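You operate a simulated robot arm through the tools that you are given. There is no shell and no other tool.

You are at the controls of a simulated robot arm. One attempt, no reset.

JOB
Brake the port wheel, rub the grey patch off its rim, then balm that spot.
Fine: white cloth first, balm pad after; both go back where they lay on the side deck. Set down upright: leather balm pad. A coat counts when it lies all over at full strength: go over it till it gets no stronger. What is to be rubbed or washed off counts as gone when no trace of it is left.

The check looks at the end state, three seconds after you hand in, the way a careful person would. Anything else that was tipped, shoved, dropped, spilled or broken makes it a failure. Flat cloth is picked up by pressing the open fingertips on it (5 to 10 N) and closing them slowly along it; thin cloth reads only 2 to 8 mm in the jaws.

ROBOT AND FRAMES
A 7-joint arm with a two-finger parallel gripper, fixed in place. Base frame: the origin is on the floor under the middle of its stand, x ahead of it, y to its left, z up. Units: mm, degrees, N and s.
It reaches about 1247 mm from its shoulder. Its first joint turns from -132.0 to 132.0 degrees. Payload 3.91 kg.
Tool frame: the origin (TCP) lies between the finger pads and is the grasp point; the fingertips stand 30 mm ahead of it; z points along the fingers, y is the line along which they close. The gripper opens to 110 mm. The fingers are 20 mm wide and 10 mm thick; the gripper's body (48 by 112 mm) begins 55 mm behind the TCP.
Orientation is that of the tool frame in the base frame, as a unit quaternion [x, y, z, w]. With the fingers straight down and closing along the base's y, the tool's x points along the base's -x, its y along +y and its z along -z.

CONTROLS
- The arm moves only by the tool move_arm. Its argument "rows" is one flat list of numbers, 7 for each row, row after row: the shift along the base's x, y, z in units of 25 mm (1.0 is 25 mm), then the turn, a rotation vector about the base's x, y, z in units of 4 degrees (1.0 is 4 degrees), then the closure, from 0 (fully open) to 1 (shut). In form: [tx, ty, tz, rx, ry, rz, jaw, tx, ty, tz, rx, ry, rz, jaw, ...]. A call has 1 to 20 rows; each row shifts and turns the commanded pose from where the row before left it. A call with a number of a shift or a turn outside -1 to 1 is refused whole. Each row takes 0.2 s and may step no farther than 50 mm and 8.6 degrees from the row before; otherwise, or with a gripper value out of range, the whole call is refused. A pose out of reach is approached as far as the arm can. The call stops where the force on the tool passes 40 N (or 10 N more than at its start, if that is more) or the arm is blocked; 0.2 s more then pass. The fingers move at their own pace (about 108 mm/s each) and stop on an object; they squeeze with about 27 N. The grip force told is the motor's: it shows also when the fingers shut on nothing. Time passes only in rows, and 0.2 s behind the last, so rows that do not move let the fingers close. The reply holds the time, the measured pose of the TCP, the force on the tool along the base axes, the opening and the grip force, in the units named above and with some noise, with the torque about the TCP (base axes, N m) and any sound that the robot's microphone picked up.
- Cameras (640 x 400 px; columns grow to the right, rows downward): "scene" is fixed at [397, -654, 2024.2]; the picture's right is [0.95, -0.31, 0.00], its down [-0.17, -0.54, -0.82] and it looks along [0.25, 0.79, -0.57] (base axes); focal length 366 px, centre (320, 200). "wrist" rides on the gripper at [72, 17, -103] in the tool frame; the picture's right is [-0.23, 0.97, 0.00], its down [-0.76, -0.18, -0.62] and it looks along [-0.61, -0.14, 0.78] (tool axes); focal length 222 px, centre (320, 200). There is no depth. A picture from a camera that has moved, and an enlarged one, comes with that camera's place and axes in the base frame and with its lens. The place of the scene camera against the robot may be out by one fixed shift of up to 12 mm in any direction.
- snapshot(camera): a new picture of that camera. The clock stands still meanwhile.
- zoom(camera, box): a new picture of the part [left, top, right, bottom] of that camera's present view, enlarged. The clock stands still meanwhile.
- job_done(): hands the job in; it is judged then, once.

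Nothing tells you positions but the pictures and the camera data. Unless the task says otherwise, let go and move clear before handing in.

The tools are called after "Emit:" as name(argument=value, ...) on one line, values as JSON. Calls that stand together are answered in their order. move_arm: Moves the arm, as the interface text tells. Its arguments: {"type":"object","properties":{"rows":{"type":"array","items":{"type":"number"}}},"required":["rows"]} The other tools are called the same way: snapshot (camera) takes a picture; zoom (camera, box) takes an enlarged picture of a part of a camera's view; job_done () hands the job in.

At the start:

```text
time: 0.0
tcp_pos: [372.0, 428.1, 1555.1]
tool_rot: [0.0, 1.0, 0.0, 0.001]
wrist_force: [-1.1, -0.2, -0.9]
torque: [-0.01, 0.01, -0.02]
finger_gap: 109.9
grasp_force: 0.1
```

scene: 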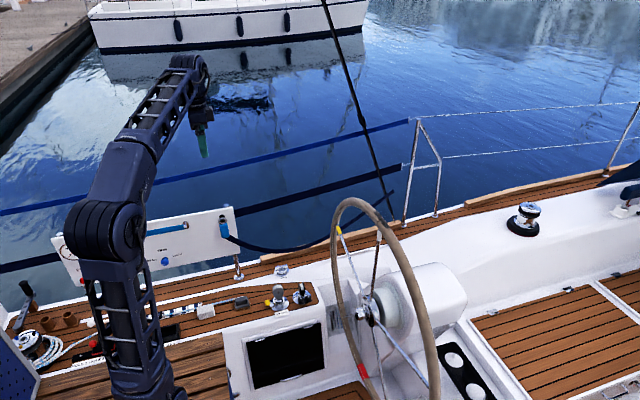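
wrist: 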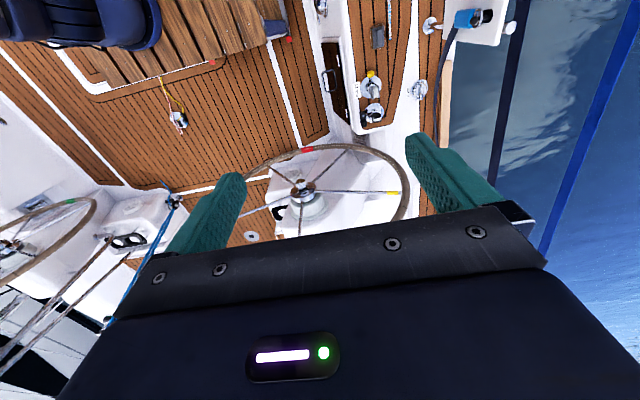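

I see a sailboat cockpit with a steering wheel ahead, a side deck with small items left, and the arm held high over it. I'll look closer at everything before moving.

Emit:
zoom(camera="scene", box=[0, 200, 320, 400])

Emit:
zoom(camera="scene", box=[300, 180, 460, 400])

Emit:
zoom(camera="wrist", box=[200, 100, 460, 260])

Emit:
zoom(camera="wrist", box=[280, 0, 540, 160])

Emit:
zoom(camera="scene", box=[40, 190, 240, 300])

```text
2.00 times, centred on (160, 300) of scene
camera zoom: at [397.0, -654.0, 2024.2], right [0.95, -0.31, 0.0], down [-0.17, -0.54, -0.82], along [0.25, 0.79, -0.57], focal length 731 px, centre (640, 0)
```

zoom: 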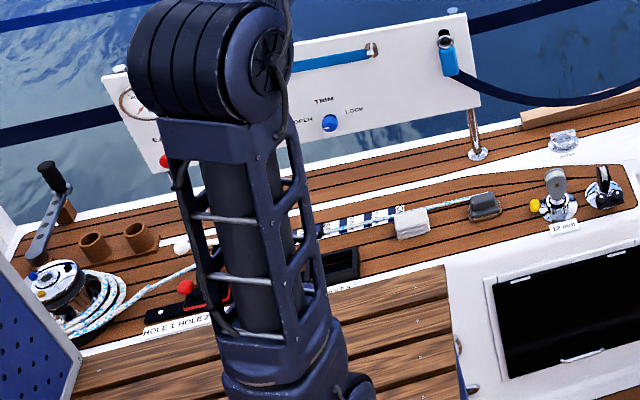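

```text
1.82 times, centred on (380, 290) of scene
camera zoom: at [397.0, -654.0, 2024.2], right [0.95, -0.31, 0.0], down [-0.17, -0.54, -0.82], along [0.25, 0.79, -0.57], focal length 664 px, centre (211, 36)
```

zoom: 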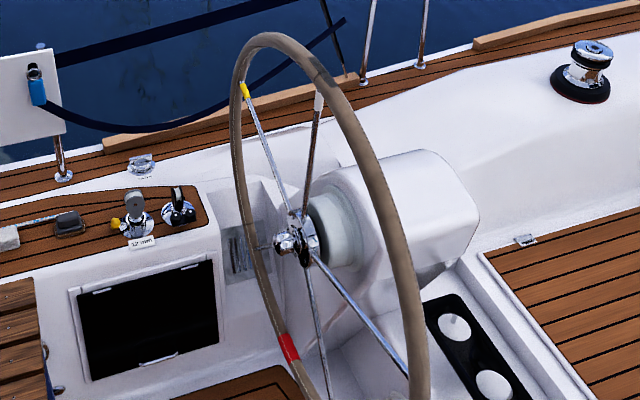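

```text
2.46 times, centred on (330, 180) of wrist
camera zoom: at [299.4, 445.2, 1660.4], right [0.23, 0.97, 0.0], down [0.76, -0.18, 0.62], along [0.61, -0.14, -0.78], focal length 547 px, centre (295, 249)
```

zoom: 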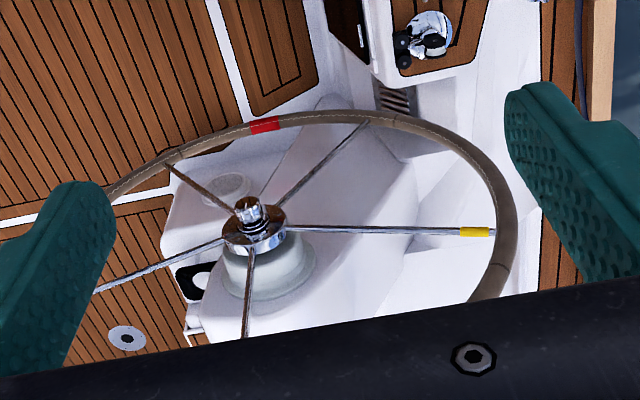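

```text
2.46 times, centred on (410, 80) of wrist
camera zoom: at [299.4, 445.2, 1660.4], right [0.23, 0.97, 0.0], down [0.76, -0.18, 0.62], along [0.61, -0.14, -0.78], focal length 547 px, centre (98, 495)
```

zoom: 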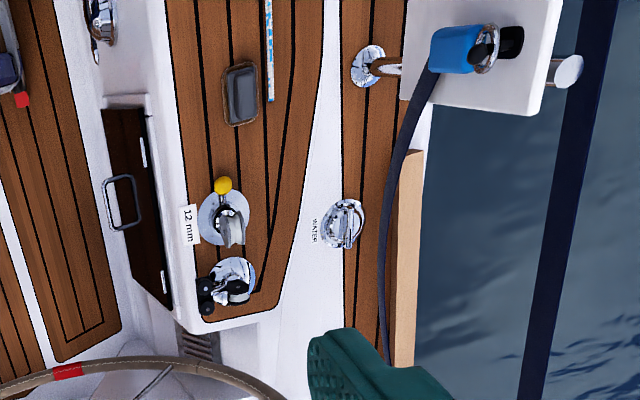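

```text
3.20 times, centred on (140, 245) of scene
camera zoom: at [397.0, -654.0, 2024.2], right [0.95, -0.31, 0.0], down [-0.17, -0.54, -0.82], along [0.25, 0.79, -0.57], focal length 1170 px, centre (896, 56)
```

zoom: 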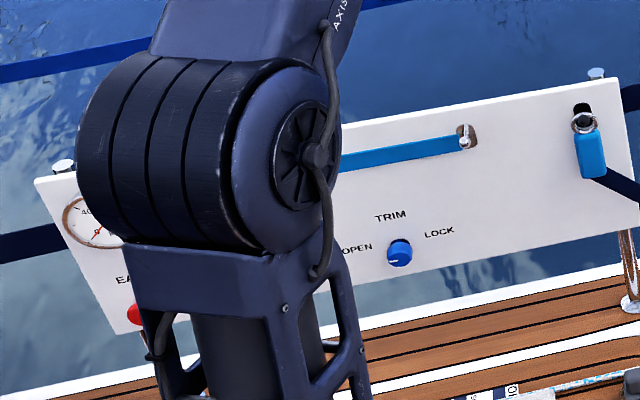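

I see the wheel with its chrome hub, and a panel with labelled knobs; I need to find the brake control, the white cloth and the balm pad. I'll take closer views.

Emit:
zoom(camera="scene", box=[170, 280, 330, 340])

Emit:
zoom(camera="scene", box=[0, 270, 200, 370])

Emit:
zoom(camera="scene", box=[330, 260, 440, 340])

Emit:
zoom(camera="scene", box=[320, 190, 440, 270])

Emit:
zoom(camera="wrist", box=[340, 0, 440, 60])

Emit:
zoom(camera="wrist", box=[0, 60, 200, 260])

Emit:
zoom(camera="wrist", box=[250, 150, 350, 240])

```text
4.00 times, centred on (250, 310) of scene
camera zoom: at [397.0, -654.0, 2024.2], right [0.95, -0.31, 0.0], down [-0.17, -0.54, -0.82], along [0.25, 0.79, -0.57], focal length 1462 px, centre (600, -240)
```

zoom: 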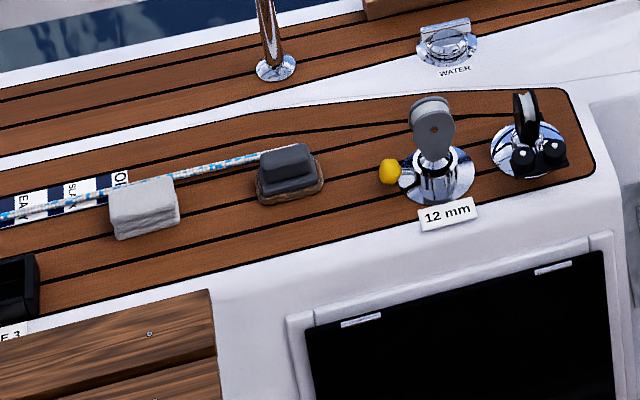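

```text
3.20 times, centred on (100, 320) of scene
camera zoom: at [397.0, -654.0, 2024.2], right [0.95, -0.31, 0.0], down [-0.17, -0.54, -0.82], along [0.25, 0.79, -0.57], focal length 1170 px, centre (1024, -184)
```

zoom: 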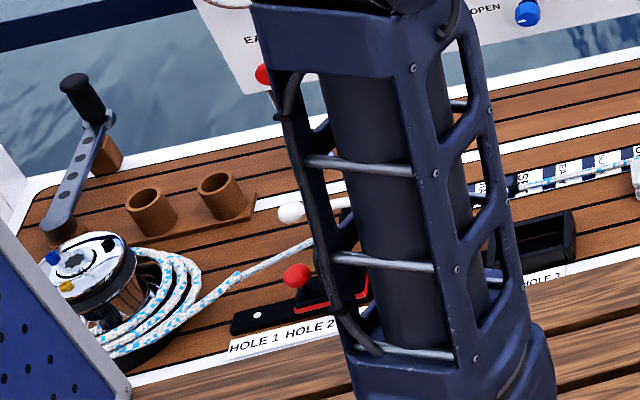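

```text
5.00 times, centred on (385, 300) of scene
camera zoom: at [397.0, -654.0, 2024.2], right [0.95, -0.31, 0.0], down [-0.17, -0.54, -0.82], along [0.25, 0.79, -0.57], focal length 1827 px, centre (-5, -300)
```

zoom: 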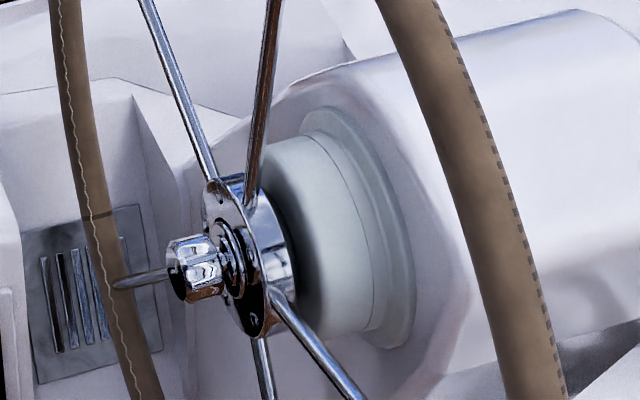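

```text
5.00 times, centred on (380, 230) of scene
camera zoom: at [397.0, -654.0, 2024.2], right [0.95, -0.31, 0.0], down [-0.17, -0.54, -0.82], along [0.25, 0.79, -0.57], focal length 1827 px, centre (20, 50)
```

zoom: 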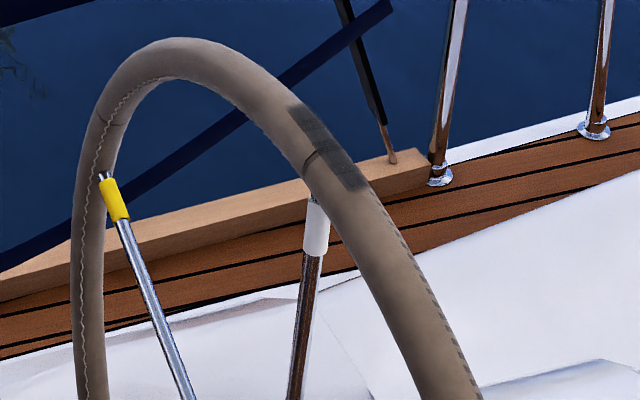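

```text
6.40 times, centred on (390, 30) of wrist
camera zoom: at [299.4, 445.2, 1660.4], right [0.23, 0.97, 0.0], down [0.76, -0.18, 0.62], along [0.61, -0.14, -0.78], focal length 1422 px, centre (-128, 1288)
```

zoom: 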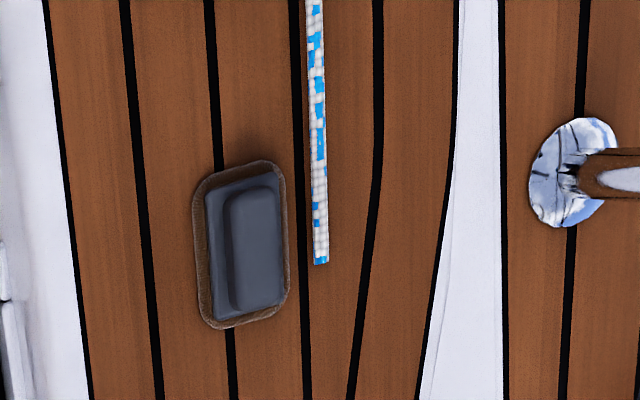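

```text
2.00 times, centred on (100, 160) of wrist
camera zoom: at [299.4, 445.2, 1660.4], right [0.23, 0.97, 0.0], down [0.76, -0.18, 0.62], along [0.61, -0.14, -0.78], focal length 444 px, centre (760, 280)
```

zoom: 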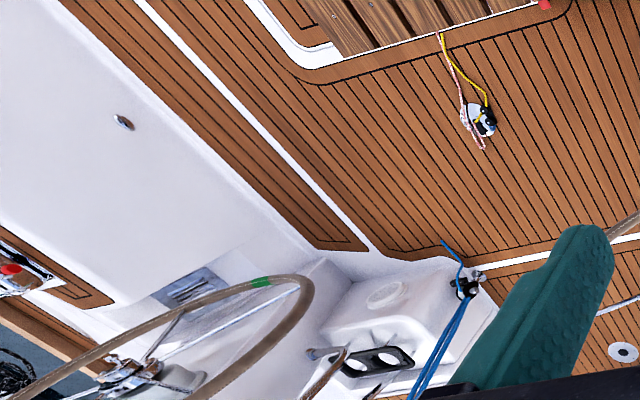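

```text
4.44 times, centred on (300, 195) of wrist
camera zoom: at [299.4, 445.2, 1660.4], right [0.23, 0.97, 0.0], down [0.76, -0.18, 0.62], along [0.61, -0.14, -0.78], focal length 987 px, centre (409, 222)
```

zoom: 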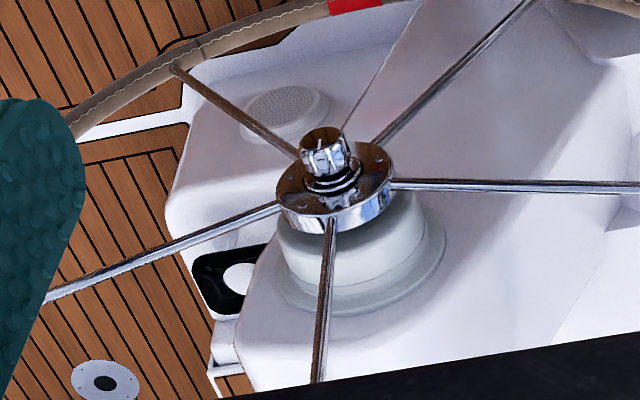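

The near wheel carries the red mark, so it is the port one. Its hub knob (about 855, 221, 797) is probably the brake, the grey patch sits near the rim's top, and a folded white cloth and a grey balm pad lie on the side deck. I'll swing the gripper forward to look at the wheel.

Emit:
move_arm(rows=[0.3, -0.4, -0.5, 0, -1, 0, 0, 0.3, -0.4, -0.5, 0, -1, 0, 0, 0.3, -0.4, -0.5, 0, -1, 0, 0, 0.3, -0.4, -0.5, 0, -1, 0, 0, 0.3, -0.4, -0.5, 0, -1, 0, 0, 0.3, -0.4, -0.5, 0, -1, 0, 0, 0.3, -0.4, -0.5, 0, -1, 0, 0, 0.3, -0.4, -0.5, 0, -1, 0, 0, 0.3, -0.4, -0.5, 0, -1, 0, 0, 0.3, -0.4, -0.5, 0, -1, 0, 0])

Emit:
snapshot(camera="wrist")

Emit:
snapshot(camera="scene")

```text
time: 2.2
tcp_pos: [446.0, 328.7, 1429.8]
tool_rot: [0.0, 0.939, 0.001, 0.343]
wrist_force: [0.5, 0.3, 0.2]
torque: [-0.01, -0.02, -0.02]
finger_gap: 109.7
grasp_force: 0.0
```

```text
taken
camera wrist: at [324.4, 346.1, 1463.4], right [0.17, 0.97, 0.15], down [0.18, -0.18, 0.97], along [0.97, -0.14, -0.21], focal length 222 px, centre (320, 200)
```

wrist: 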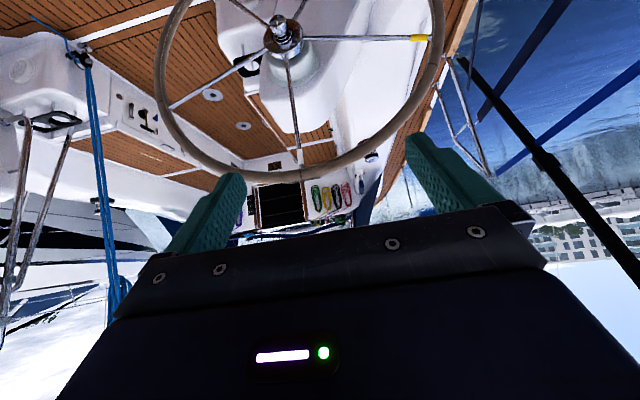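

```text
taken
```

scene: 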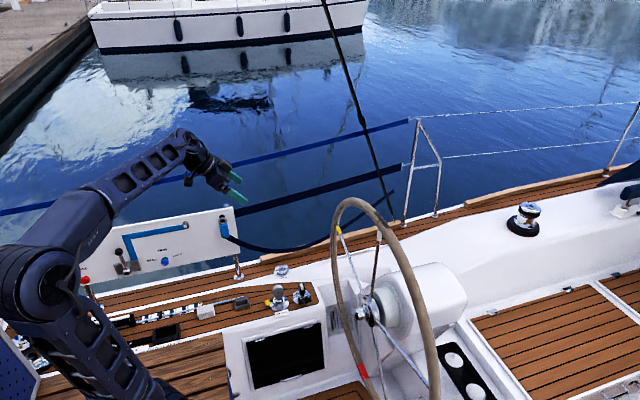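

The wrist camera now sees the wheel upside down, with its top (white-taped spoke) at about (300,165). I'll zoom on the hub and the rim top.

Emit:
zoom(camera="wrist", box=[240, 120, 360, 195])

Emit:
zoom(camera="wrist", box=[250, 10, 320, 60])

Emit:
zoom(camera="wrist", box=[140, 0, 460, 200])

Emit:
zoom(camera="scene", box=[0, 180, 320, 380])

Emit:
zoom(camera="scene", box=[80, 270, 260, 370])

```text
5.33 times, centred on (300, 158) of wrist
camera zoom: at [324.4, 346.1, 1463.4], right [0.17, 0.97, 0.15], down [0.18, -0.18, 0.97], along [0.97, -0.14, -0.21], focal length 1185 px, centre (427, 427)
```

zoom: 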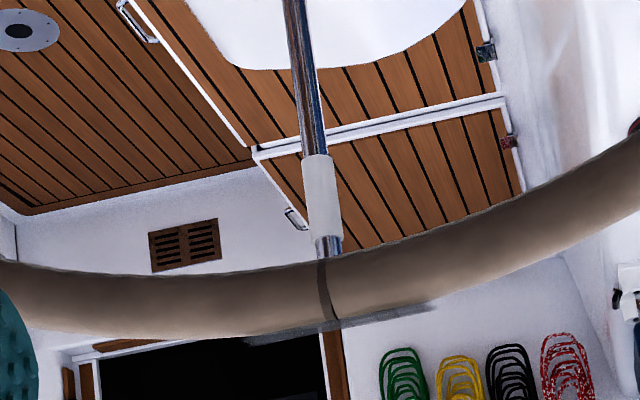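

```text
8.00 times, centred on (285, 35) of wrist
camera zoom: at [324.4, 346.1, 1463.4], right [0.17, 0.97, 0.15], down [0.18, -0.18, 0.97], along [0.97, -0.14, -0.21], focal length 1777 px, centre (600, 1520)
```

zoom: 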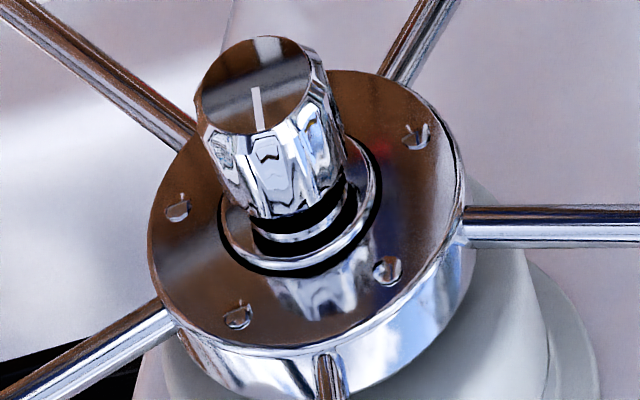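

```text
2.00 times, centred on (300, 100) of wrist
camera zoom: at [324.4, 346.1, 1463.4], right [0.17, 0.97, 0.15], down [0.18, -0.18, 0.97], along [0.97, -0.14, -0.21], focal length 444 px, centre (360, 400)
```

zoom: 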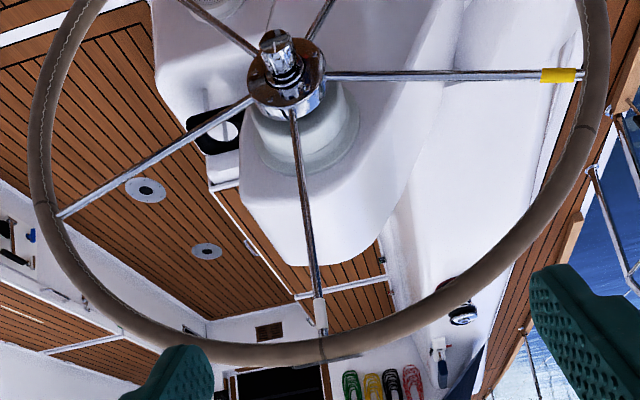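

```text
2.00 times, centred on (160, 280) of scene
camera zoom: at [397.0, -654.0, 2024.2], right [0.95, -0.31, 0.0], down [-0.17, -0.54, -0.82], along [0.25, 0.79, -0.57], focal length 731 px, centre (640, 40)
```

zoom: 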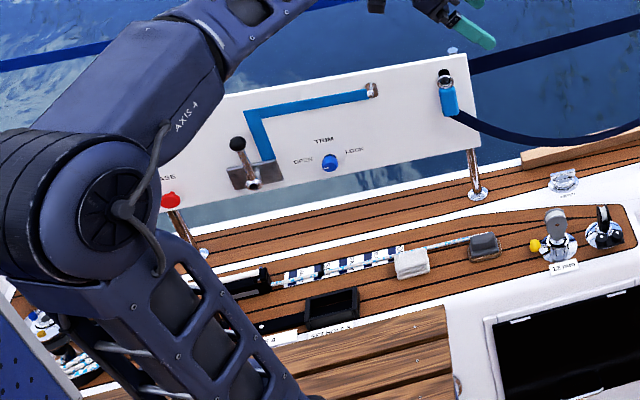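

```text
3.56 times, centred on (170, 320) of scene
camera zoom: at [397.0, -654.0, 2024.2], right [0.95, -0.31, 0.0], down [-0.17, -0.54, -0.82], along [0.25, 0.79, -0.57], focal length 1299 px, centre (853, -227)
```

zoom: 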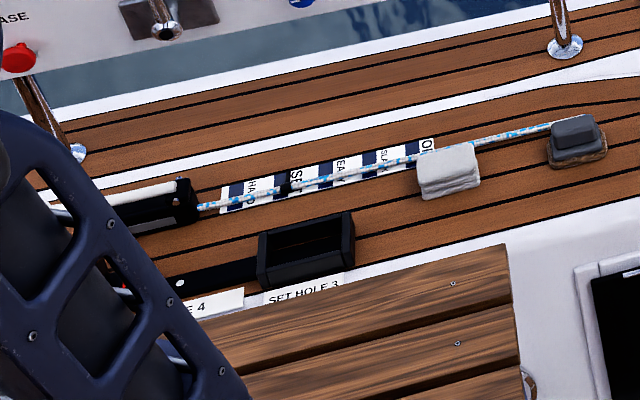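

The hub knob is a fluted chrome cap with a pointer line now at 12 o'clock; nothing else on the hub looks like a brake. I'll bring the gripper level and down in front of it for a close look.

Emit:
move_arm(rows=[0.2, -0.21, -1, 0, -1, 0, 0, 0.2, -0.21, -1, 0, -1, 0, 0, 0.2, -0.21, -1, 0, -1, 0, 0, 0.2, -0.21, -1, 0, -1, 0, 0, 0.2, -0.21, -1, 0, -1, 0, 0, 0.2, -0.21, -1, 0, -1, 0, 0, 0.2, -0.21, -1, 0, -1, 0, 0, 0.2, -0.21, -1, 0, -1, 0, 0, 0.2, -0.21, -1, 0, -1, 0, 0, 0.2, -0.21, -1, 0, -1, 0, 0, 0.2, -0.21, -1, 0, -1, 0, 0, 0.2, -0.21, -1, 0, -1, 0, 0, 0.2, -0.21, -1, 0, -0.47, 0, 0, 0.2, -0.21, -1, 0, 0, 0, 0, 0.2, -0.21, -1, 0, 0, 0, 0, 0.2, -0.21, -1, 0, 0, 0, 0, 0.2, -0.21, -1, 0, 0, 0, 0, 0.2, -0.21, -1, 0, 0, 0, 0, 0.2, -0.21, -1, 0, 0, 0, 0, 0.2, -0.21, -1, 0, 0, 0, 0])

Emit:
snapshot(camera="wrist")

Emit:
snapshot(camera="scene")

```text
time: 6.4
tcp_pos: [550.0, 233.0, 932.1]
tool_rot: [0.0, 0.707, 0.0, 0.707]
wrist_force: [-0.9, -0.5, -0.1]
torque: [0.0, 0.02, -0.01]
finger_gap: 109.8
grasp_force: 0.0
out of reach, approached as far as the arm can: row 14, 15
```

```text
taken
camera wrist: at [447.5, 250.2, 861.2], right [0.0, 0.97, 0.23], down [-0.62, -0.18, 0.76], along [0.78, -0.14, 0.61], focal length 222 px, centre (320, 200)
```

wrist: 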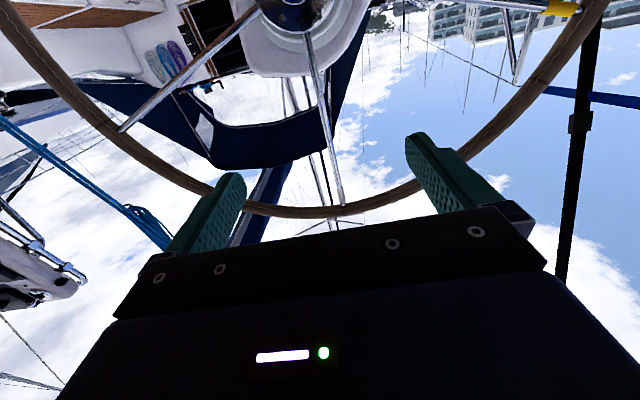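

```text
taken
```

scene: 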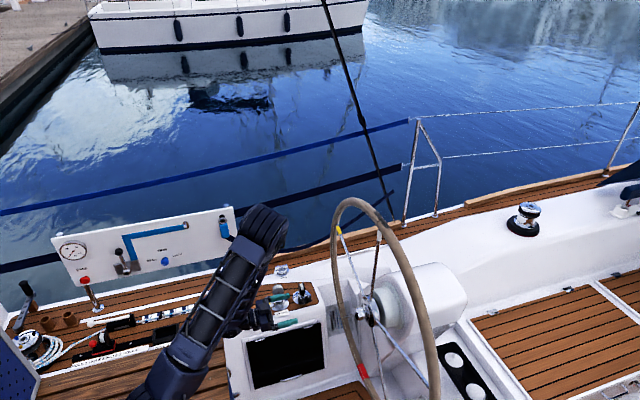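

The gripper is level and pointing at the wheel, just above the hub line. I'll drop it to hub height to get the knob in view.

Emit:
move_arm(rows=[0.33, -0.07, -0.88, 0, 0, 0, 0, 0.33, -0.07, -0.88, 0, 0, 0, 0, 0.33, -0.07, -0.88, 0, 0, 0, 0, 0.33, -0.07, -0.88, 0, 0, 0, 0, 0.33, -0.07, -0.88, 0, 0, 0, 0, 0.33, -0.07, -0.88, 0, 0, 0, 0])

Emit:
snapshot(camera="wrist")

Emit:
zoom(camera="wrist", box=[270, 50, 370, 120])

Emit:
zoom(camera="scene", box=[260, 260, 420, 360])

```text
time: 7.8
tcp_pos: [608.0, 227.9, 803.1]
tool_rot: [-0.002, 0.71, -0.001, 0.704]
wrist_force: [-0.9, 0.7, -0.2]
torque: [0.01, 0.0, 0.02]
finger_gap: 110.2
grasp_force: 0.0
out of reach, approached as far as the arm can: row 4, 5, 6
```

```text
taken
camera wrist: at [504.4, 244.7, 733.2], right [0.0, 0.97, 0.22], down [-0.62, -0.18, 0.77], along [0.79, -0.14, 0.6], focal length 222 px, centre (320, 200)
```

wrist: 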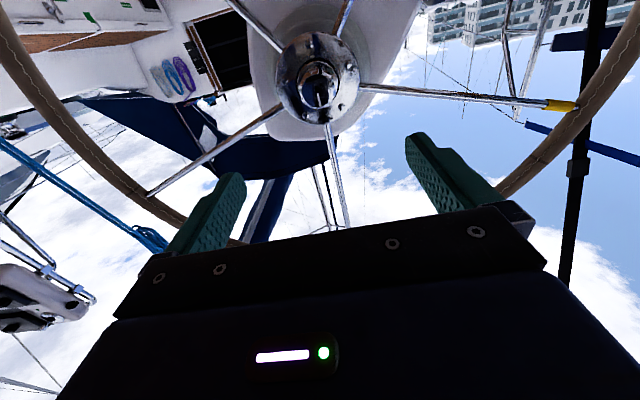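

```text
5.71 times, centred on (320, 85) of wrist
camera zoom: at [504.4, 244.7, 733.2], right [0.0, 0.97, 0.22], down [-0.62, -0.18, 0.77], along [0.79, -0.14, 0.6], focal length 1269 px, centre (320, 857)
```

zoom: 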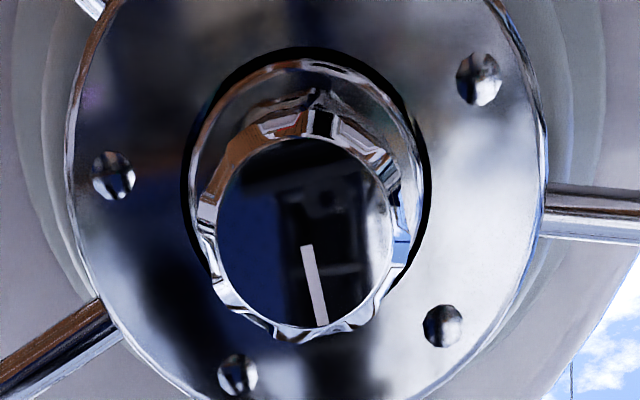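

```text
4.00 times, centred on (340, 310) of scene
camera zoom: at [397.0, -654.0, 2024.2], right [0.95, -0.31, 0.0], down [-0.17, -0.54, -0.82], along [0.25, 0.79, -0.57], focal length 1462 px, centre (240, -240)
```

zoom: 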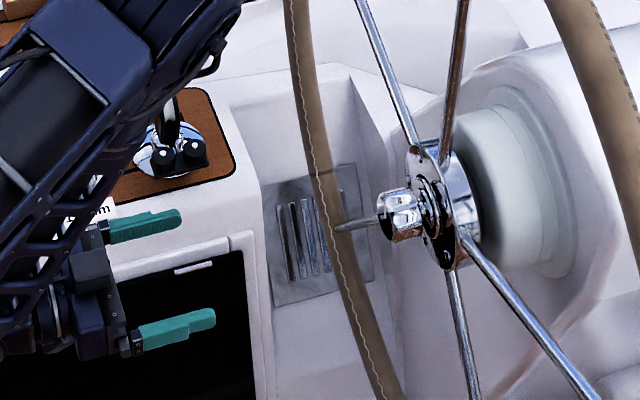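

The brake knob's face centres near (838, 224, 800) with the hub face at x about 887; the knob is around 45–50 mm wide, axis along x. I'll move in to x≈760 to check alignment.

Emit:
move_arm(rows=[1, 0, 0, 0, 0, 0, 0, 1, 0, 0, 0, 0, 0, 0, 1, 0, 0, 0, 0, 0, 0, 1, 0, 0, 0, 0, 0, 0, 1, 0, 0, 0, 0, 0, 0, 1, 0, 0, 0, 0, 0, 0])

Emit:
snapshot(camera="wrist")

Emit:
snapshot(camera="scene")

```text
time: 9.2
tcp_pos: [759.9, 227.0, 802.7]
tool_rot: [0.001, 0.708, 0.0, 0.706]
wrist_force: [0.0, -0.5, -0.1]
torque: [-0.01, 0.0, -0.01]
finger_gap: 110.0
grasp_force: 0.1
```

```text
taken
camera wrist: at [657.0, 244.0, 732.4], right [0.0, 0.97, 0.23], down [-0.62, -0.18, 0.76], along [0.78, -0.14, 0.61], focal length 222 px, centre (320, 200)
```

wrist: 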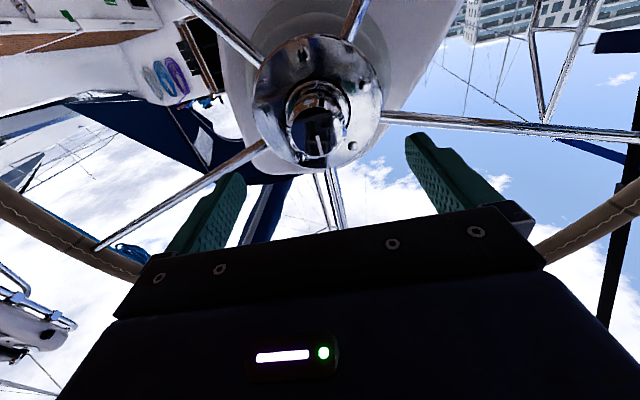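

```text
taken
```

scene: 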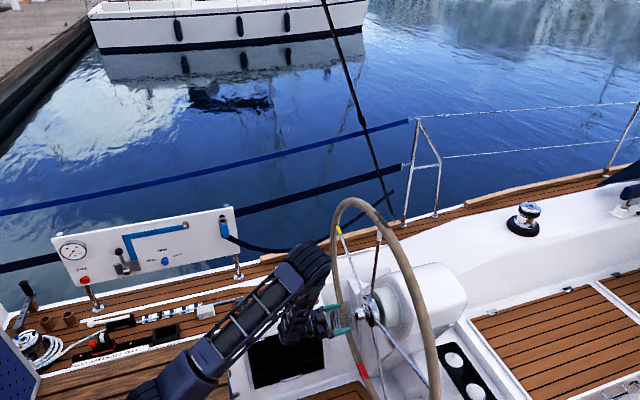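

Emit:
zoom(camera="wrist", box=[240, 30, 400, 170])

Emit:
zoom(camera="scene", box=[250, 230, 410, 340])

```text
2.86 times, centred on (320, 100) of wrist
camera zoom: at [657.0, 244.0, 732.4], right [0.0, 0.97, 0.23], down [-0.62, -0.18, 0.76], along [0.78, -0.14, 0.61], focal length 635 px, centre (320, 486)
```

zoom: 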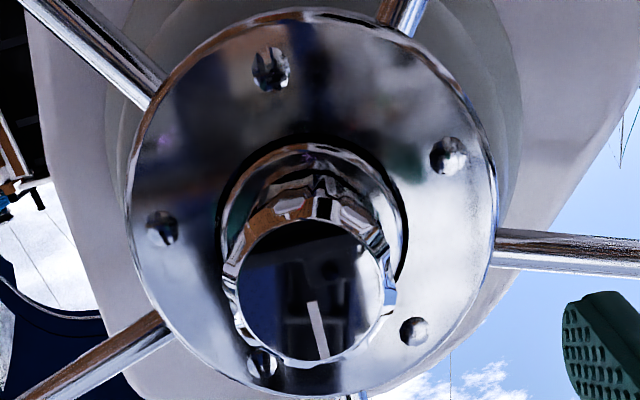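

```text
3.64 times, centred on (330, 285) of scene
camera zoom: at [397.0, -654.0, 2024.2], right [0.95, -0.31, 0.0], down [-0.17, -0.54, -0.82], along [0.25, 0.79, -0.57], focal length 1329 px, centre (284, -109)
```

zoom: 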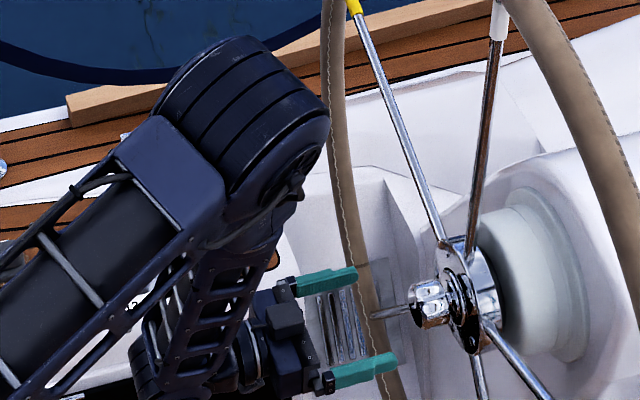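

The knob centre is confirmed at about (838, 224.3, 800). I'll centre on it, advance so the pads straddle it, and close.

Emit:
move_arm(rows=[0.8, -0.03, -0.03, 0, 0, 0, 0, 0.8, -0.03, -0.03, 0, 0, 0, 0, 0.8, -0.03, -0.03, 0, 0, 0, 0, 0.7, -0.02, -0.02, 0, 0, 0, 0, 0, 0, 0, 0, 0, 0, 0])

Emit:
snapshot(camera="wrist")

Emit:
zoom(camera="scene", box=[300, 260, 420, 340])

```text
time: 10.4
tcp_pos: [837.0, 222.8, 801.7]
tool_rot: [0.0, 0.708, 0.0, 0.707]
wrist_force: [1.4, -0.5, 0.7]
torque: [-0.01, 0.02, 0.01]
finger_gap: 110.1
grasp_force: 0.1
```

```text
taken
camera wrist: at [733.8, 240.2, 730.6], right [0.0, 0.97, 0.23], down [-0.62, -0.18, 0.76], along [0.78, -0.14, 0.61], focal length 222 px, centre (320, 200)
```

wrist: 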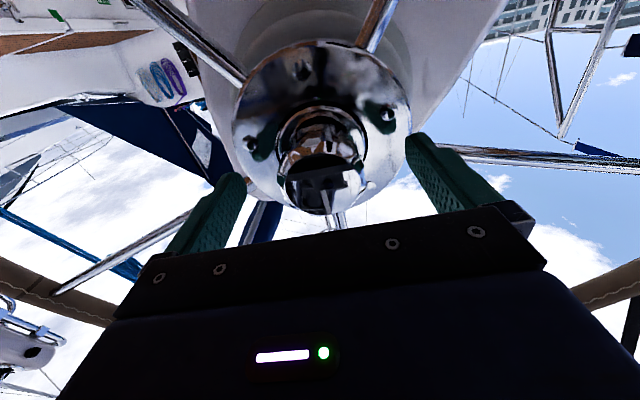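

```text
5.00 times, centred on (360, 300) of scene
camera zoom: at [397.0, -654.0, 2024.2], right [0.95, -0.31, 0.0], down [-0.17, -0.54, -0.82], along [0.25, 0.79, -0.57], focal length 1827 px, centre (120, -300)
```

zoom: 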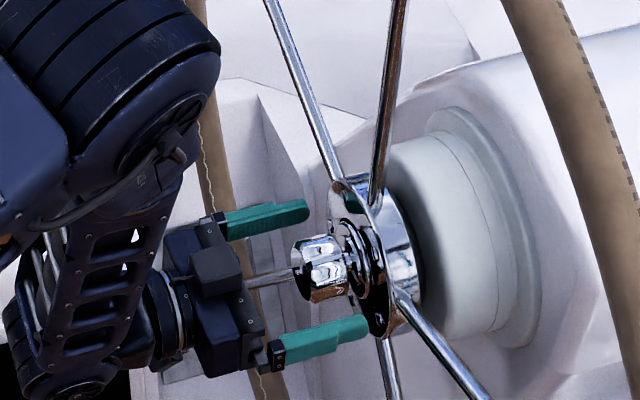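

The fingers straddle the knob. I'll close on it.

Emit:
move_arm(rows=[0, 0.04, -0.04, 0, 0, 0, 0.3, 0, 0, 0, 0, 0, 0, 0.5, 0, 0, 0, 0, 0, 0, 0.7, 0, 0, 0, 0, 0, 0, 1, 0, 0, 0, 0, 0, 0, 1])

Emit:
snapshot(camera="wrist")

```text
time: 11.6
tcp_pos: [836.3, 225.2, 800.2]
tool_rot: [0.001, 0.708, 0.0, 0.707]
wrist_force: [4.0, 5.0, -1.7]
torque: [0.0, 0.11, -0.78]
finger_gap: 51.8
grasp_force: 44.4
```

```text
taken
camera wrist: at [733.8, 241.8, 729.2], right [0.0, 0.97, 0.23], down [-0.62, -0.18, 0.76], along [0.78, -0.14, 0.61], focal length 222 px, centre (320, 200)
```

wrist: 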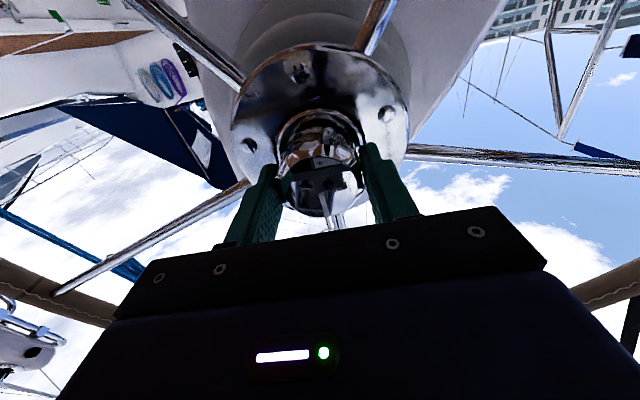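

The fingers hold the knob at 51.8 mm. I'll turn it clockwise (seen by the helmsman) in small steps and watch the torque.

Emit:
move_arm(rows=[0, 0.03, 0, 1, 0, 0, 1, 0, 0, 0, 1, 0, 0, 1, 0, 0, 0, 1, 0, 0, 1, 0, 0, 0, 1, 0, 0, 1, 0, 0, 0, 1, 0, 0, 1])

Emit:
snapshot(camera="wrist")

Emit:
zoom(camera="scene", box=[300, 180, 460, 400])

```text
time: 12.8
tcp_pos: [837.5, 224.1, 799.3]
tool_rot: [0.124, 0.697, 0.12, 0.696]
wrist_force: [-4.8, -16.9, 1.1]
torque: [0.01, -0.37, 0.23]
finger_gap: 51.5
grasp_force: 45.6
```

```text
taken
camera wrist: at [734.0, 265.6, 739.3], right [0.0, 0.84, 0.55], down [-0.62, -0.43, 0.66], along [0.78, -0.34, 0.52], focal length 222 px, centre (320, 200)
```

wrist: 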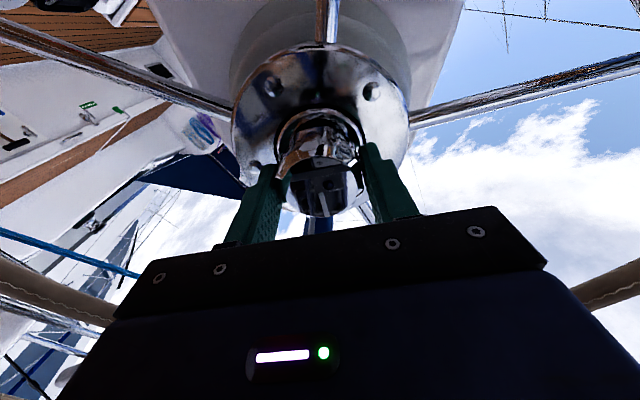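

```text
1.82 times, centred on (380, 290) of scene
camera zoom: at [397.0, -654.0, 2024.2], right [0.95, -0.31, 0.0], down [-0.17, -0.54, -0.82], along [0.25, 0.79, -0.57], focal length 664 px, centre (211, 36)
```

zoom: 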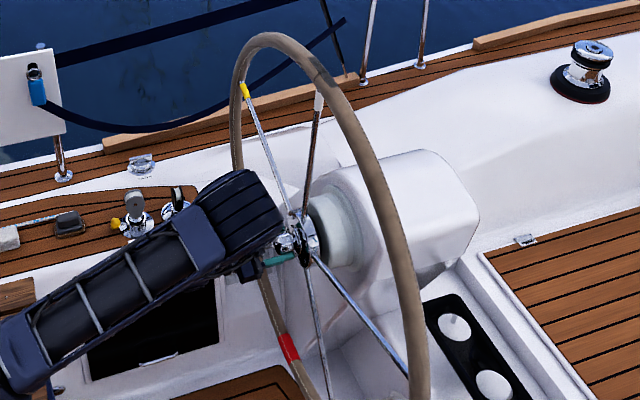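

The knob turns relative to the hub and the wheel has stayed put; no resistance yet. I'll keep turning with a slight correction sideways.

Emit:
move_arm(rows=[0, -0.03, 0, 1, 0, 0, 1, 0, 0, 0, 1, 0, 0, 1, 0, 0, 0, 1, 0, 0, 1, 0, 0, 0, 1, 0, 0, 1, 0, 0, 0, 1, 0, 0, 1, 0, 0, 0, 1, 0, 0, 1])

Emit:
zoom(camera="wrist", box=[220, 80, 420, 230])

```text
time: 13.2
tcp_pos: [837.0, 225.3, 798.9]
tool_rot: [0.141, 0.697, 0.128, 0.691]
wrist_force: [3.1, -6.2, -2.2]
torque: [-0.02, -0.28, 1.45]
finger_gap: 52.2
grasp_force: 45.4
out of reach, approached as far as the arm can: row 1
stopped in row 1: the force on the tool passed its limit at 50 N (the readings are from after the stop); the commanded pose is now the measured one
```

```text
2.67 times, centred on (320, 155) of wrist
camera zoom: at [734.4, 269.2, 741.8], right [0.02, 0.82, 0.57], down [-0.62, -0.44, 0.65], along [0.78, -0.37, 0.5], focal length 592 px, centre (320, 320)
```

zoom: 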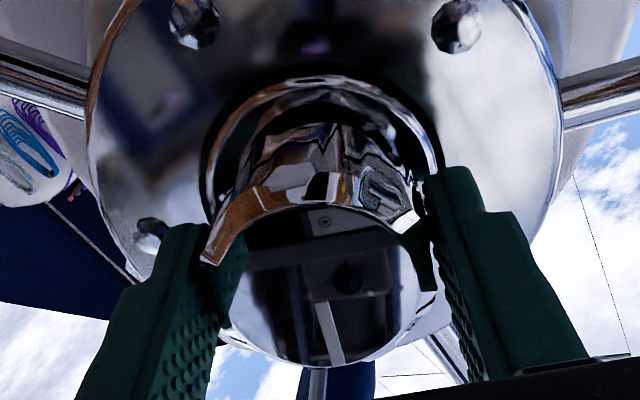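

The knob has turned about 22° freely and then the arm itself hit a joint limit, so I need to regrip. I'll open, back off, and roll the hand the other way.

Emit:
move_arm(rows=[0, 0, 0, 0, 0, 0, 0.8, 0, 0, 0, 0, 0, 0, 0, 0, 0, 0, 0, 0, 0, 0])

Emit:
move_arm(rows=[-1, 0, 0, 0, 0, 0, 0, -1, 0, 0, 0, 0, 0, 0, -1, 0, 0, 0, 0, 0, 0])

Emit:
snapshot(camera="wrist")

```text
time: 14.0
tcp_pos: [837.3, 226.2, 799.1]
tool_rot: [0.14, 0.697, 0.129, 0.691]
wrist_force: [0.5, 0.3, -1.0]
torque: [-0.03, -0.02, 0.01]
finger_gap: 109.9
grasp_force: 0.1
```

```text
time: 14.8
tcp_pos: [761.9, 225.1, 800.9]
tool_rot: [0.14, 0.697, 0.128, 0.692]
wrist_force: [0.4, 0.4, 0.4]
torque: [0.01, 0.02, 0.0]
finger_gap: 109.9
grasp_force: 0.1
```

```text
taken
camera wrist: at [658.5, 269.0, 743.0], right [0.02, 0.82, 0.57], down [-0.62, -0.44, 0.65], along [0.78, -0.37, 0.5], focal length 222 px, centre (320, 200)
```

wrist: 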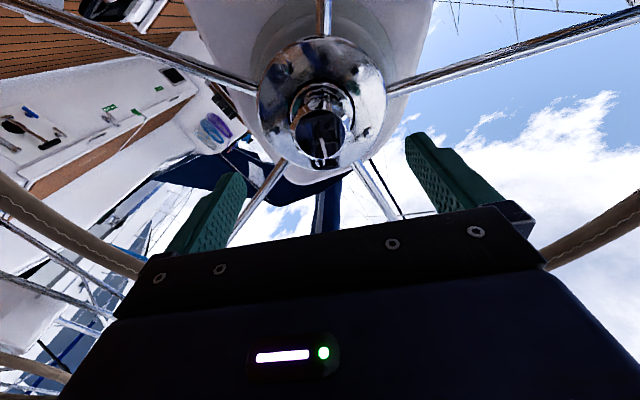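

Clear of the knob now. I'll roll the hand negative and see how far it goes.

Emit:
move_arm(rows=[0, 0, 0, -1, 0, 0, 0, 0, 0, 0, -1, 0, 0, 0, 0, 0, 0, -1, 0, 0, 0, 0, 0, 0, -1, 0, 0, 0, 0, 0, 0, -1, 0, 0, 0, 0, 0, 0, -1, 0, 0, 0, 0, 0, 0, -1, 0, 0, 0, 0, 0, 0, -1, 0, 0, 0, 0, 0, 0, -1, 0, 0, 0, 0, 0, 0, -1, 0, 0, 0, 0, 0, 0, -1, 0, 0, 0, 0, 0, 0, -1, 0, 0, 0, 0, 0, 0, -1, 0, 0, 0, 0, 0, 0, -1, 0, 0, 0, 0, 0, 0, -1, 0, 0, 0, 0, 0, 0, -1, 0, 0, 0, 0, 0, 0, -1, 0, 0, 0, 0, 0, 0, -1, 0, 0, 0, 0, 0, 0, -1, 0, 0, 0, 0, 0, 0, -1, 0, 0, 0])

Emit:
snapshot(camera="wrist")

Emit:
snapshot(camera="scene")

```text
time: 19.0
tcp_pos: [762.9, 226.9, 800.0]
tool_rot: [-0.338, 0.616, -0.35, 0.619]
wrist_force: [1.0, 0.5, 0.5]
torque: [0.0, 0.0, -0.02]
finger_gap: 110.0
grasp_force: 0.1
```

```text
taken
camera wrist: at [658.9, 174.9, 748.3], right [0.02, 0.71, -0.71], down [-0.62, 0.56, 0.55], along [0.78, 0.43, 0.45], focal length 222 px, centre (320, 200)
```

wrist: 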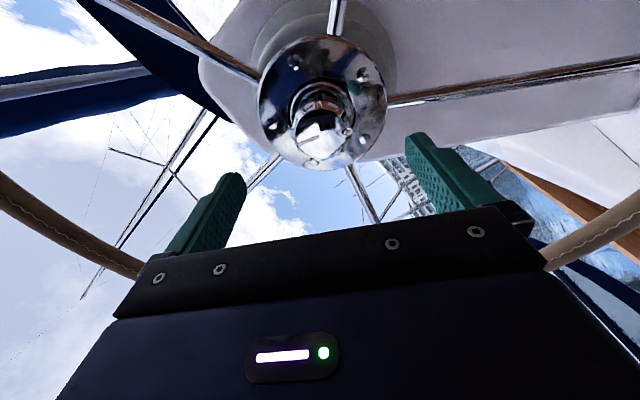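

```text
taken
```

scene: 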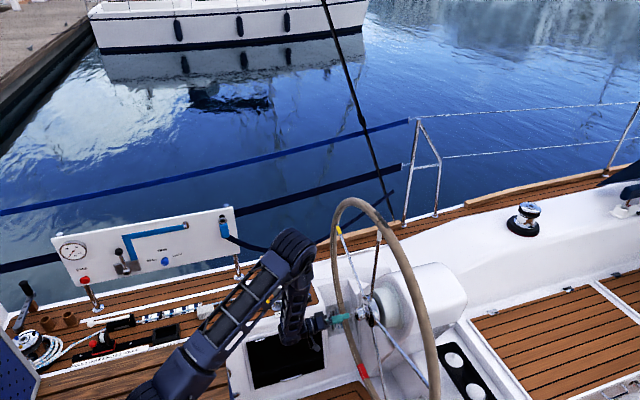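

Rolled to about -58° with no trouble. I'll roll further so that a long clockwise turn is possible in one grip.

Emit:
move_arm(rows=[0, 0, 0, -1, 0, 0, 0, 0, 0, 0, -1, 0, 0, 0, 0, 0, 0, -1, 0, 0, 0, 0, 0, 0, -1, 0, 0, 0, 0, 0, 0, -1, 0, 0, 0, 0, 0, 0, -1, 0, 0, 0, 0, 0, 0, -1, 0, 0, 0, 0, 0, 0, -1, 0, 0, 0, 0, 0, 0, -1, 0, 0, 0, 0, 0, 0, -1, 0, 0, 0, 0, 0, 0, -1, 0, 0, 0, 0, 0, 0, -1, 0, 0, 0, 0, 0, 0, -1, 0, 0, 0, 0, 0, 0, -1, 0, 0, 0, 0, 0, 0, -1, 0, 0, 0, 0, 0, 0, -1, 0, 0, 0, 0, 0, 0, -1, 0, 0, 0, 0, 0, 0, -1, 0, 0, 0])

Emit:
snapshot(camera="wrist")

```text
time: 22.8
tcp_pos: [762.0, 225.7, 800.6]
tool_rot: [0.637, -0.294, 0.645, -0.302]
wrist_force: [0.5, 0.2, 0.2]
torque: [-0.02, 0.01, 0.01]
finger_gap: 110.1
grasp_force: 0.1
```

```text
taken
camera wrist: at [658.7, 158.6, 834.6], right [0.02, -0.45, -0.89], down [-0.62, 0.69, -0.37], along [0.78, 0.56, -0.27], focal length 222 px, centre (320, 200)
```

wrist: 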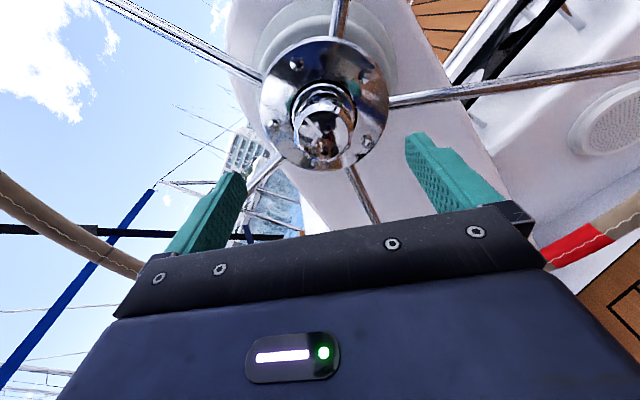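

Rolled to about -130° without trouble. I'll advance onto the knob again and grip it.

Emit:
move_arm(rows=[1, -0.02, 0, 0, 0.2, -0.05, 0, 1, -0.02, 0, 0, 0, 0, 0, 1, 0, 0, 0, 0, 0, 0, 0, 0, 0, 0, 0, 0, 0.3, 0, 0, 0, 0, 0, 0, 0.5, 0, 0, 0, 0, 0, 0, 0.7, 0, 0, 0, 0, 0, 0, 1, 0, 0, 0, 0, 0, 0, 1])

Emit:
snapshot(camera="wrist")

```text
time: 24.6
tcp_pos: [838.5, 223.5, 801.1]
tool_rot: [0.641, -0.297, 0.641, -0.299]
wrist_force: [6.1, -10.4, -14.6]
torque: [0.01, 1.04, -0.74]
finger_gap: 51.5
grasp_force: 45.2
```

```text
taken
camera wrist: at [735.1, 156.9, 836.2], right [0.0, -0.45, -0.89], down [-0.62, 0.7, -0.36], along [0.78, 0.56, -0.28], focal length 222 px, centre (320, 200)
```

wrist: 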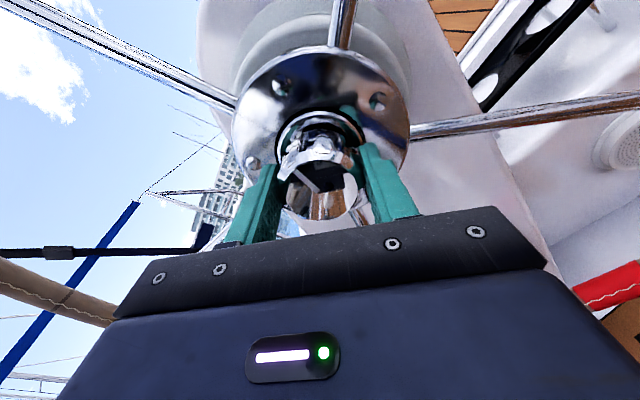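

The knob is gripped again at 51.5 mm. I'll turn it clockwise through a longer arc.

Emit:
move_arm(rows=[0, -0.025, -0.03, 0, 0, 0, 1, 0, 0, 0, 1, 0, 0, 1, 0, 0, 0, 1, 0, 0, 1, 0, 0, 0, 1, 0, 0, 1, 0, 0, 0, 1, 0, 0, 1, 0, 0, 0, 1, 0, 0, 1, 0, 0, 0, 1, 0, 0, 1, 0, 0, 0, 1, 0, 0, 1])

Emit:
snapshot(camera="wrist")

```text
time: 26.4
tcp_pos: [838.2, 223.8, 800.3]
tool_rot: [0.549, -0.444, 0.55, -0.446]
wrist_force: [14.4, -5.8, 2.9]
torque: [0.01, 0.68, 0.19]
finger_gap: 51.4
grasp_force: 45.0
```

```text
taken
camera wrist: at [735.0, 149.2, 799.6], right [0.0, 0.02, -1.0], down [-0.63, 0.78, 0.01], along [0.78, 0.62, 0.02], focal length 222 px, centre (320, 200)
```

wrist: 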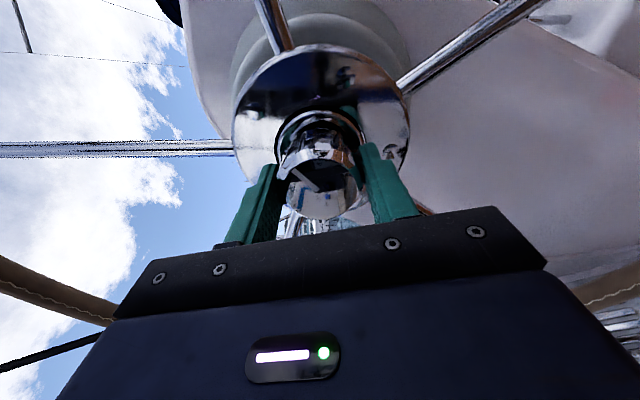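

Still free turning, and the tool feels a slight pull inward, as if the knob screws in. I'll check the wheel hasn't turned and continue.

Emit:
move_arm(rows=[0.02, 0, 0, 1, 0, 0, 1, 0, 0, 0, 1, 0, 0, 1, 0, 0, 0, 1, 0, 0, 1, 0, 0, 0, 1, 0, 0, 1, 0, 0, 0, 1, 0, 0, 1, 0, 0, 0, 1, 0, 0, 1, 0, 0, 0, 1, 0, 0, 1, 0, 0, 0, 1, 0, 0, 1, 0, 0, 0, 1, 0, 0, 1, 0, 0, 0, 1, 0, 0, 1])

Emit:
snapshot(camera="wrist")

Emit:
zoom(camera="scene", box=[300, 180, 460, 400])

```text
time: 28.6
tcp_pos: [838.2, 224.3, 798.1]
tool_rot: [-0.363, 0.606, -0.365, 0.607]
wrist_force: [27.7, 5.3, -10.5]
torque: [-0.01, 0.53, 0.55]
finger_gap: 51.1
grasp_force: 45.1
```

```text
taken
camera wrist: at [734.8, 168.0, 751.6], right [0.0, 0.66, -0.75], down [-0.62, 0.59, 0.51], along [0.78, 0.47, 0.41], focal length 222 px, centre (320, 200)
```

wrist: 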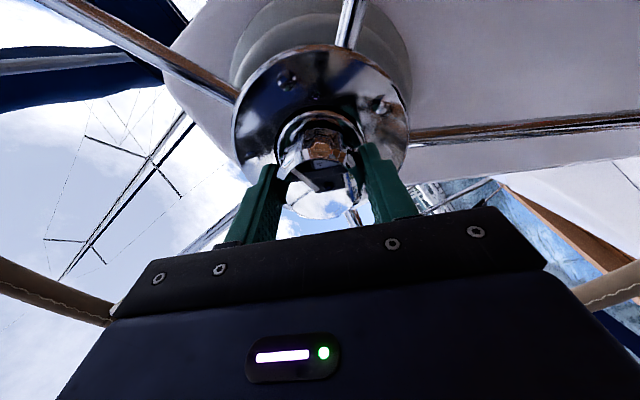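

```text
1.82 times, centred on (380, 290) of scene
camera zoom: at [397.0, -654.0, 2024.2], right [0.95, -0.31, 0.0], down [-0.17, -0.54, -0.82], along [0.25, 0.79, -0.57], focal length 664 px, centre (211, 36)
```

zoom: 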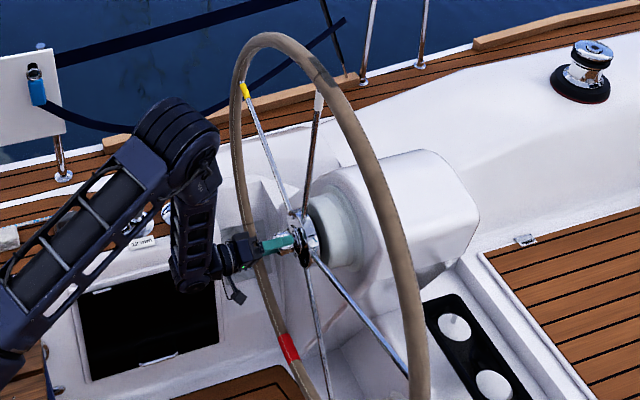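

The wheel has stayed put and the knob is pulling inward as it turns, so clockwise is tightening. I'll ease forward to relieve that pull and go on.

Emit:
move_arm(rows=[0.05, 0, 0, 0, 0, 0, 1, 0, 0, 0, 0, 0, 0, 1])

Emit:
move_arm(rows=[0.01, 0, 0, 1, 0, 0, 1, 0.01, 0, 0, 1, 0, 0, 1, 0.01, 0, 0, 1, 0, 0, 1, 0.01, 0, 0, 1, 0, 0, 1, 0.01, 0, 0, 1, 0, 0, 1, 0.01, 0, 0, 1, 0, 0, 1, 0.01, 0, 0, 1, 0, 0, 1])

Emit:
snapshot(camera="wrist")

```text
time: 29.2
tcp_pos: [838.0, 223.4, 799.3]
tool_rot: [-0.363, 0.605, -0.366, 0.606]
wrist_force: [6.6, 4.9, -9.8]
torque: [0.02, 0.62, -0.5]
finger_gap: 51.2
grasp_force: 44.9
```

```text
time: 30.8
tcp_pos: [839.2, 224.1, 799.9]
tool_rot: [-0.206, 0.675, -0.207, 0.677]
wrist_force: [-31.1, 11.1, -15.1]
torque: [-0.01, 0.69, 0.67]
finger_gap: 51.1
grasp_force: 44.7
```

```text
taken
camera wrist: at [736.3, 198.1, 731.1], right [0.0, 0.93, -0.36], down [-0.62, 0.28, 0.73], along [0.78, 0.22, 0.58], focal length 222 px, centre (320, 200)
```

wrist: 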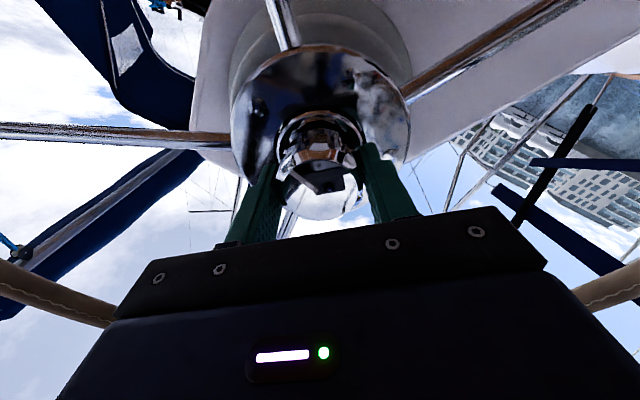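

I pushed in too far; the axial force flipped sign. I'll ease back 1 mm and continue turning.

Emit:
move_arm(rows=[-0.04, 0, 0, 0, 0, 0, 1, 0, 0, 0, 0, 0, 0, 1])

Emit:
move_arm(rows=[0, 0, 0, 1, 0, 0, 1, 0, 0, 0, 1, 0, 0, 1, 0, 0, 0, 1, 0, 0, 1, 0, 0, 0, 1, 0, 0, 1, 0, 0, 0, 1, 0, 0, 1])

```text
time: 31.4
tcp_pos: [839.3, 224.4, 798.7]
tool_rot: [-0.207, 0.675, -0.208, 0.677]
wrist_force: [-6.6, 22.7, -19.7]
torque: [-0.03, 1.82, 0.9]
finger_gap: 50.9
grasp_force: 44.8
```

```text
time: 32.2
tcp_pos: [839.2, 224.3, 798.6]
tool_rot: [-0.132, 0.694, -0.134, 0.695]
wrist_force: [11.4, 6.8, -6.4]
torque: [0.04, 1.17, 1.07]
finger_gap: 51.0
grasp_force: 45.1
stopped in row 4: the force on the tool passed its limit at 41 N (the readings are from after the stop); the commanded pose is now the measured one
```

The motion stopped on a force spike. I'll see whether that's the brake tightening or just side load, turning in small steps.

Emit:
move_arm(rows=[0, 0, 0, 0.5, 0, 0, 1])

Emit:
move_arm(rows=[0, 0, 0, 0.5, 0, 0, 1])

Emit:
move_arm(rows=[0, 0, 0, 0.5, 0, 0, 1])

```text
time: 32.6
tcp_pos: [838.8, 225.3, 799.6]
tool_rot: [-0.12, 0.696, -0.122, 0.697]
wrist_force: [18.5, 8.6, -13.1]
torque: [0.0, 0.66, 1.22]
finger_gap: 50.9
grasp_force: 45.0
```

```text
time: 33.0
tcp_pos: [838.7, 224.6, 799.9]
tool_rot: [-0.107, 0.698, -0.109, 0.699]
wrist_force: [24.2, 11.8, -20.4]
torque: [-0.02, 0.14, 0.92]
finger_gap: 51.2
grasp_force: 45.2
```

```text
time: 33.4
tcp_pos: [838.7, 225.5, 799.9]
tool_rot: [-0.096, 0.7, -0.097, 0.701]
wrist_force: [25.1, 18.7, -23.6]
torque: [-0.03, 0.32, 0.88]
finger_gap: 50.9
grasp_force: 45.1
```

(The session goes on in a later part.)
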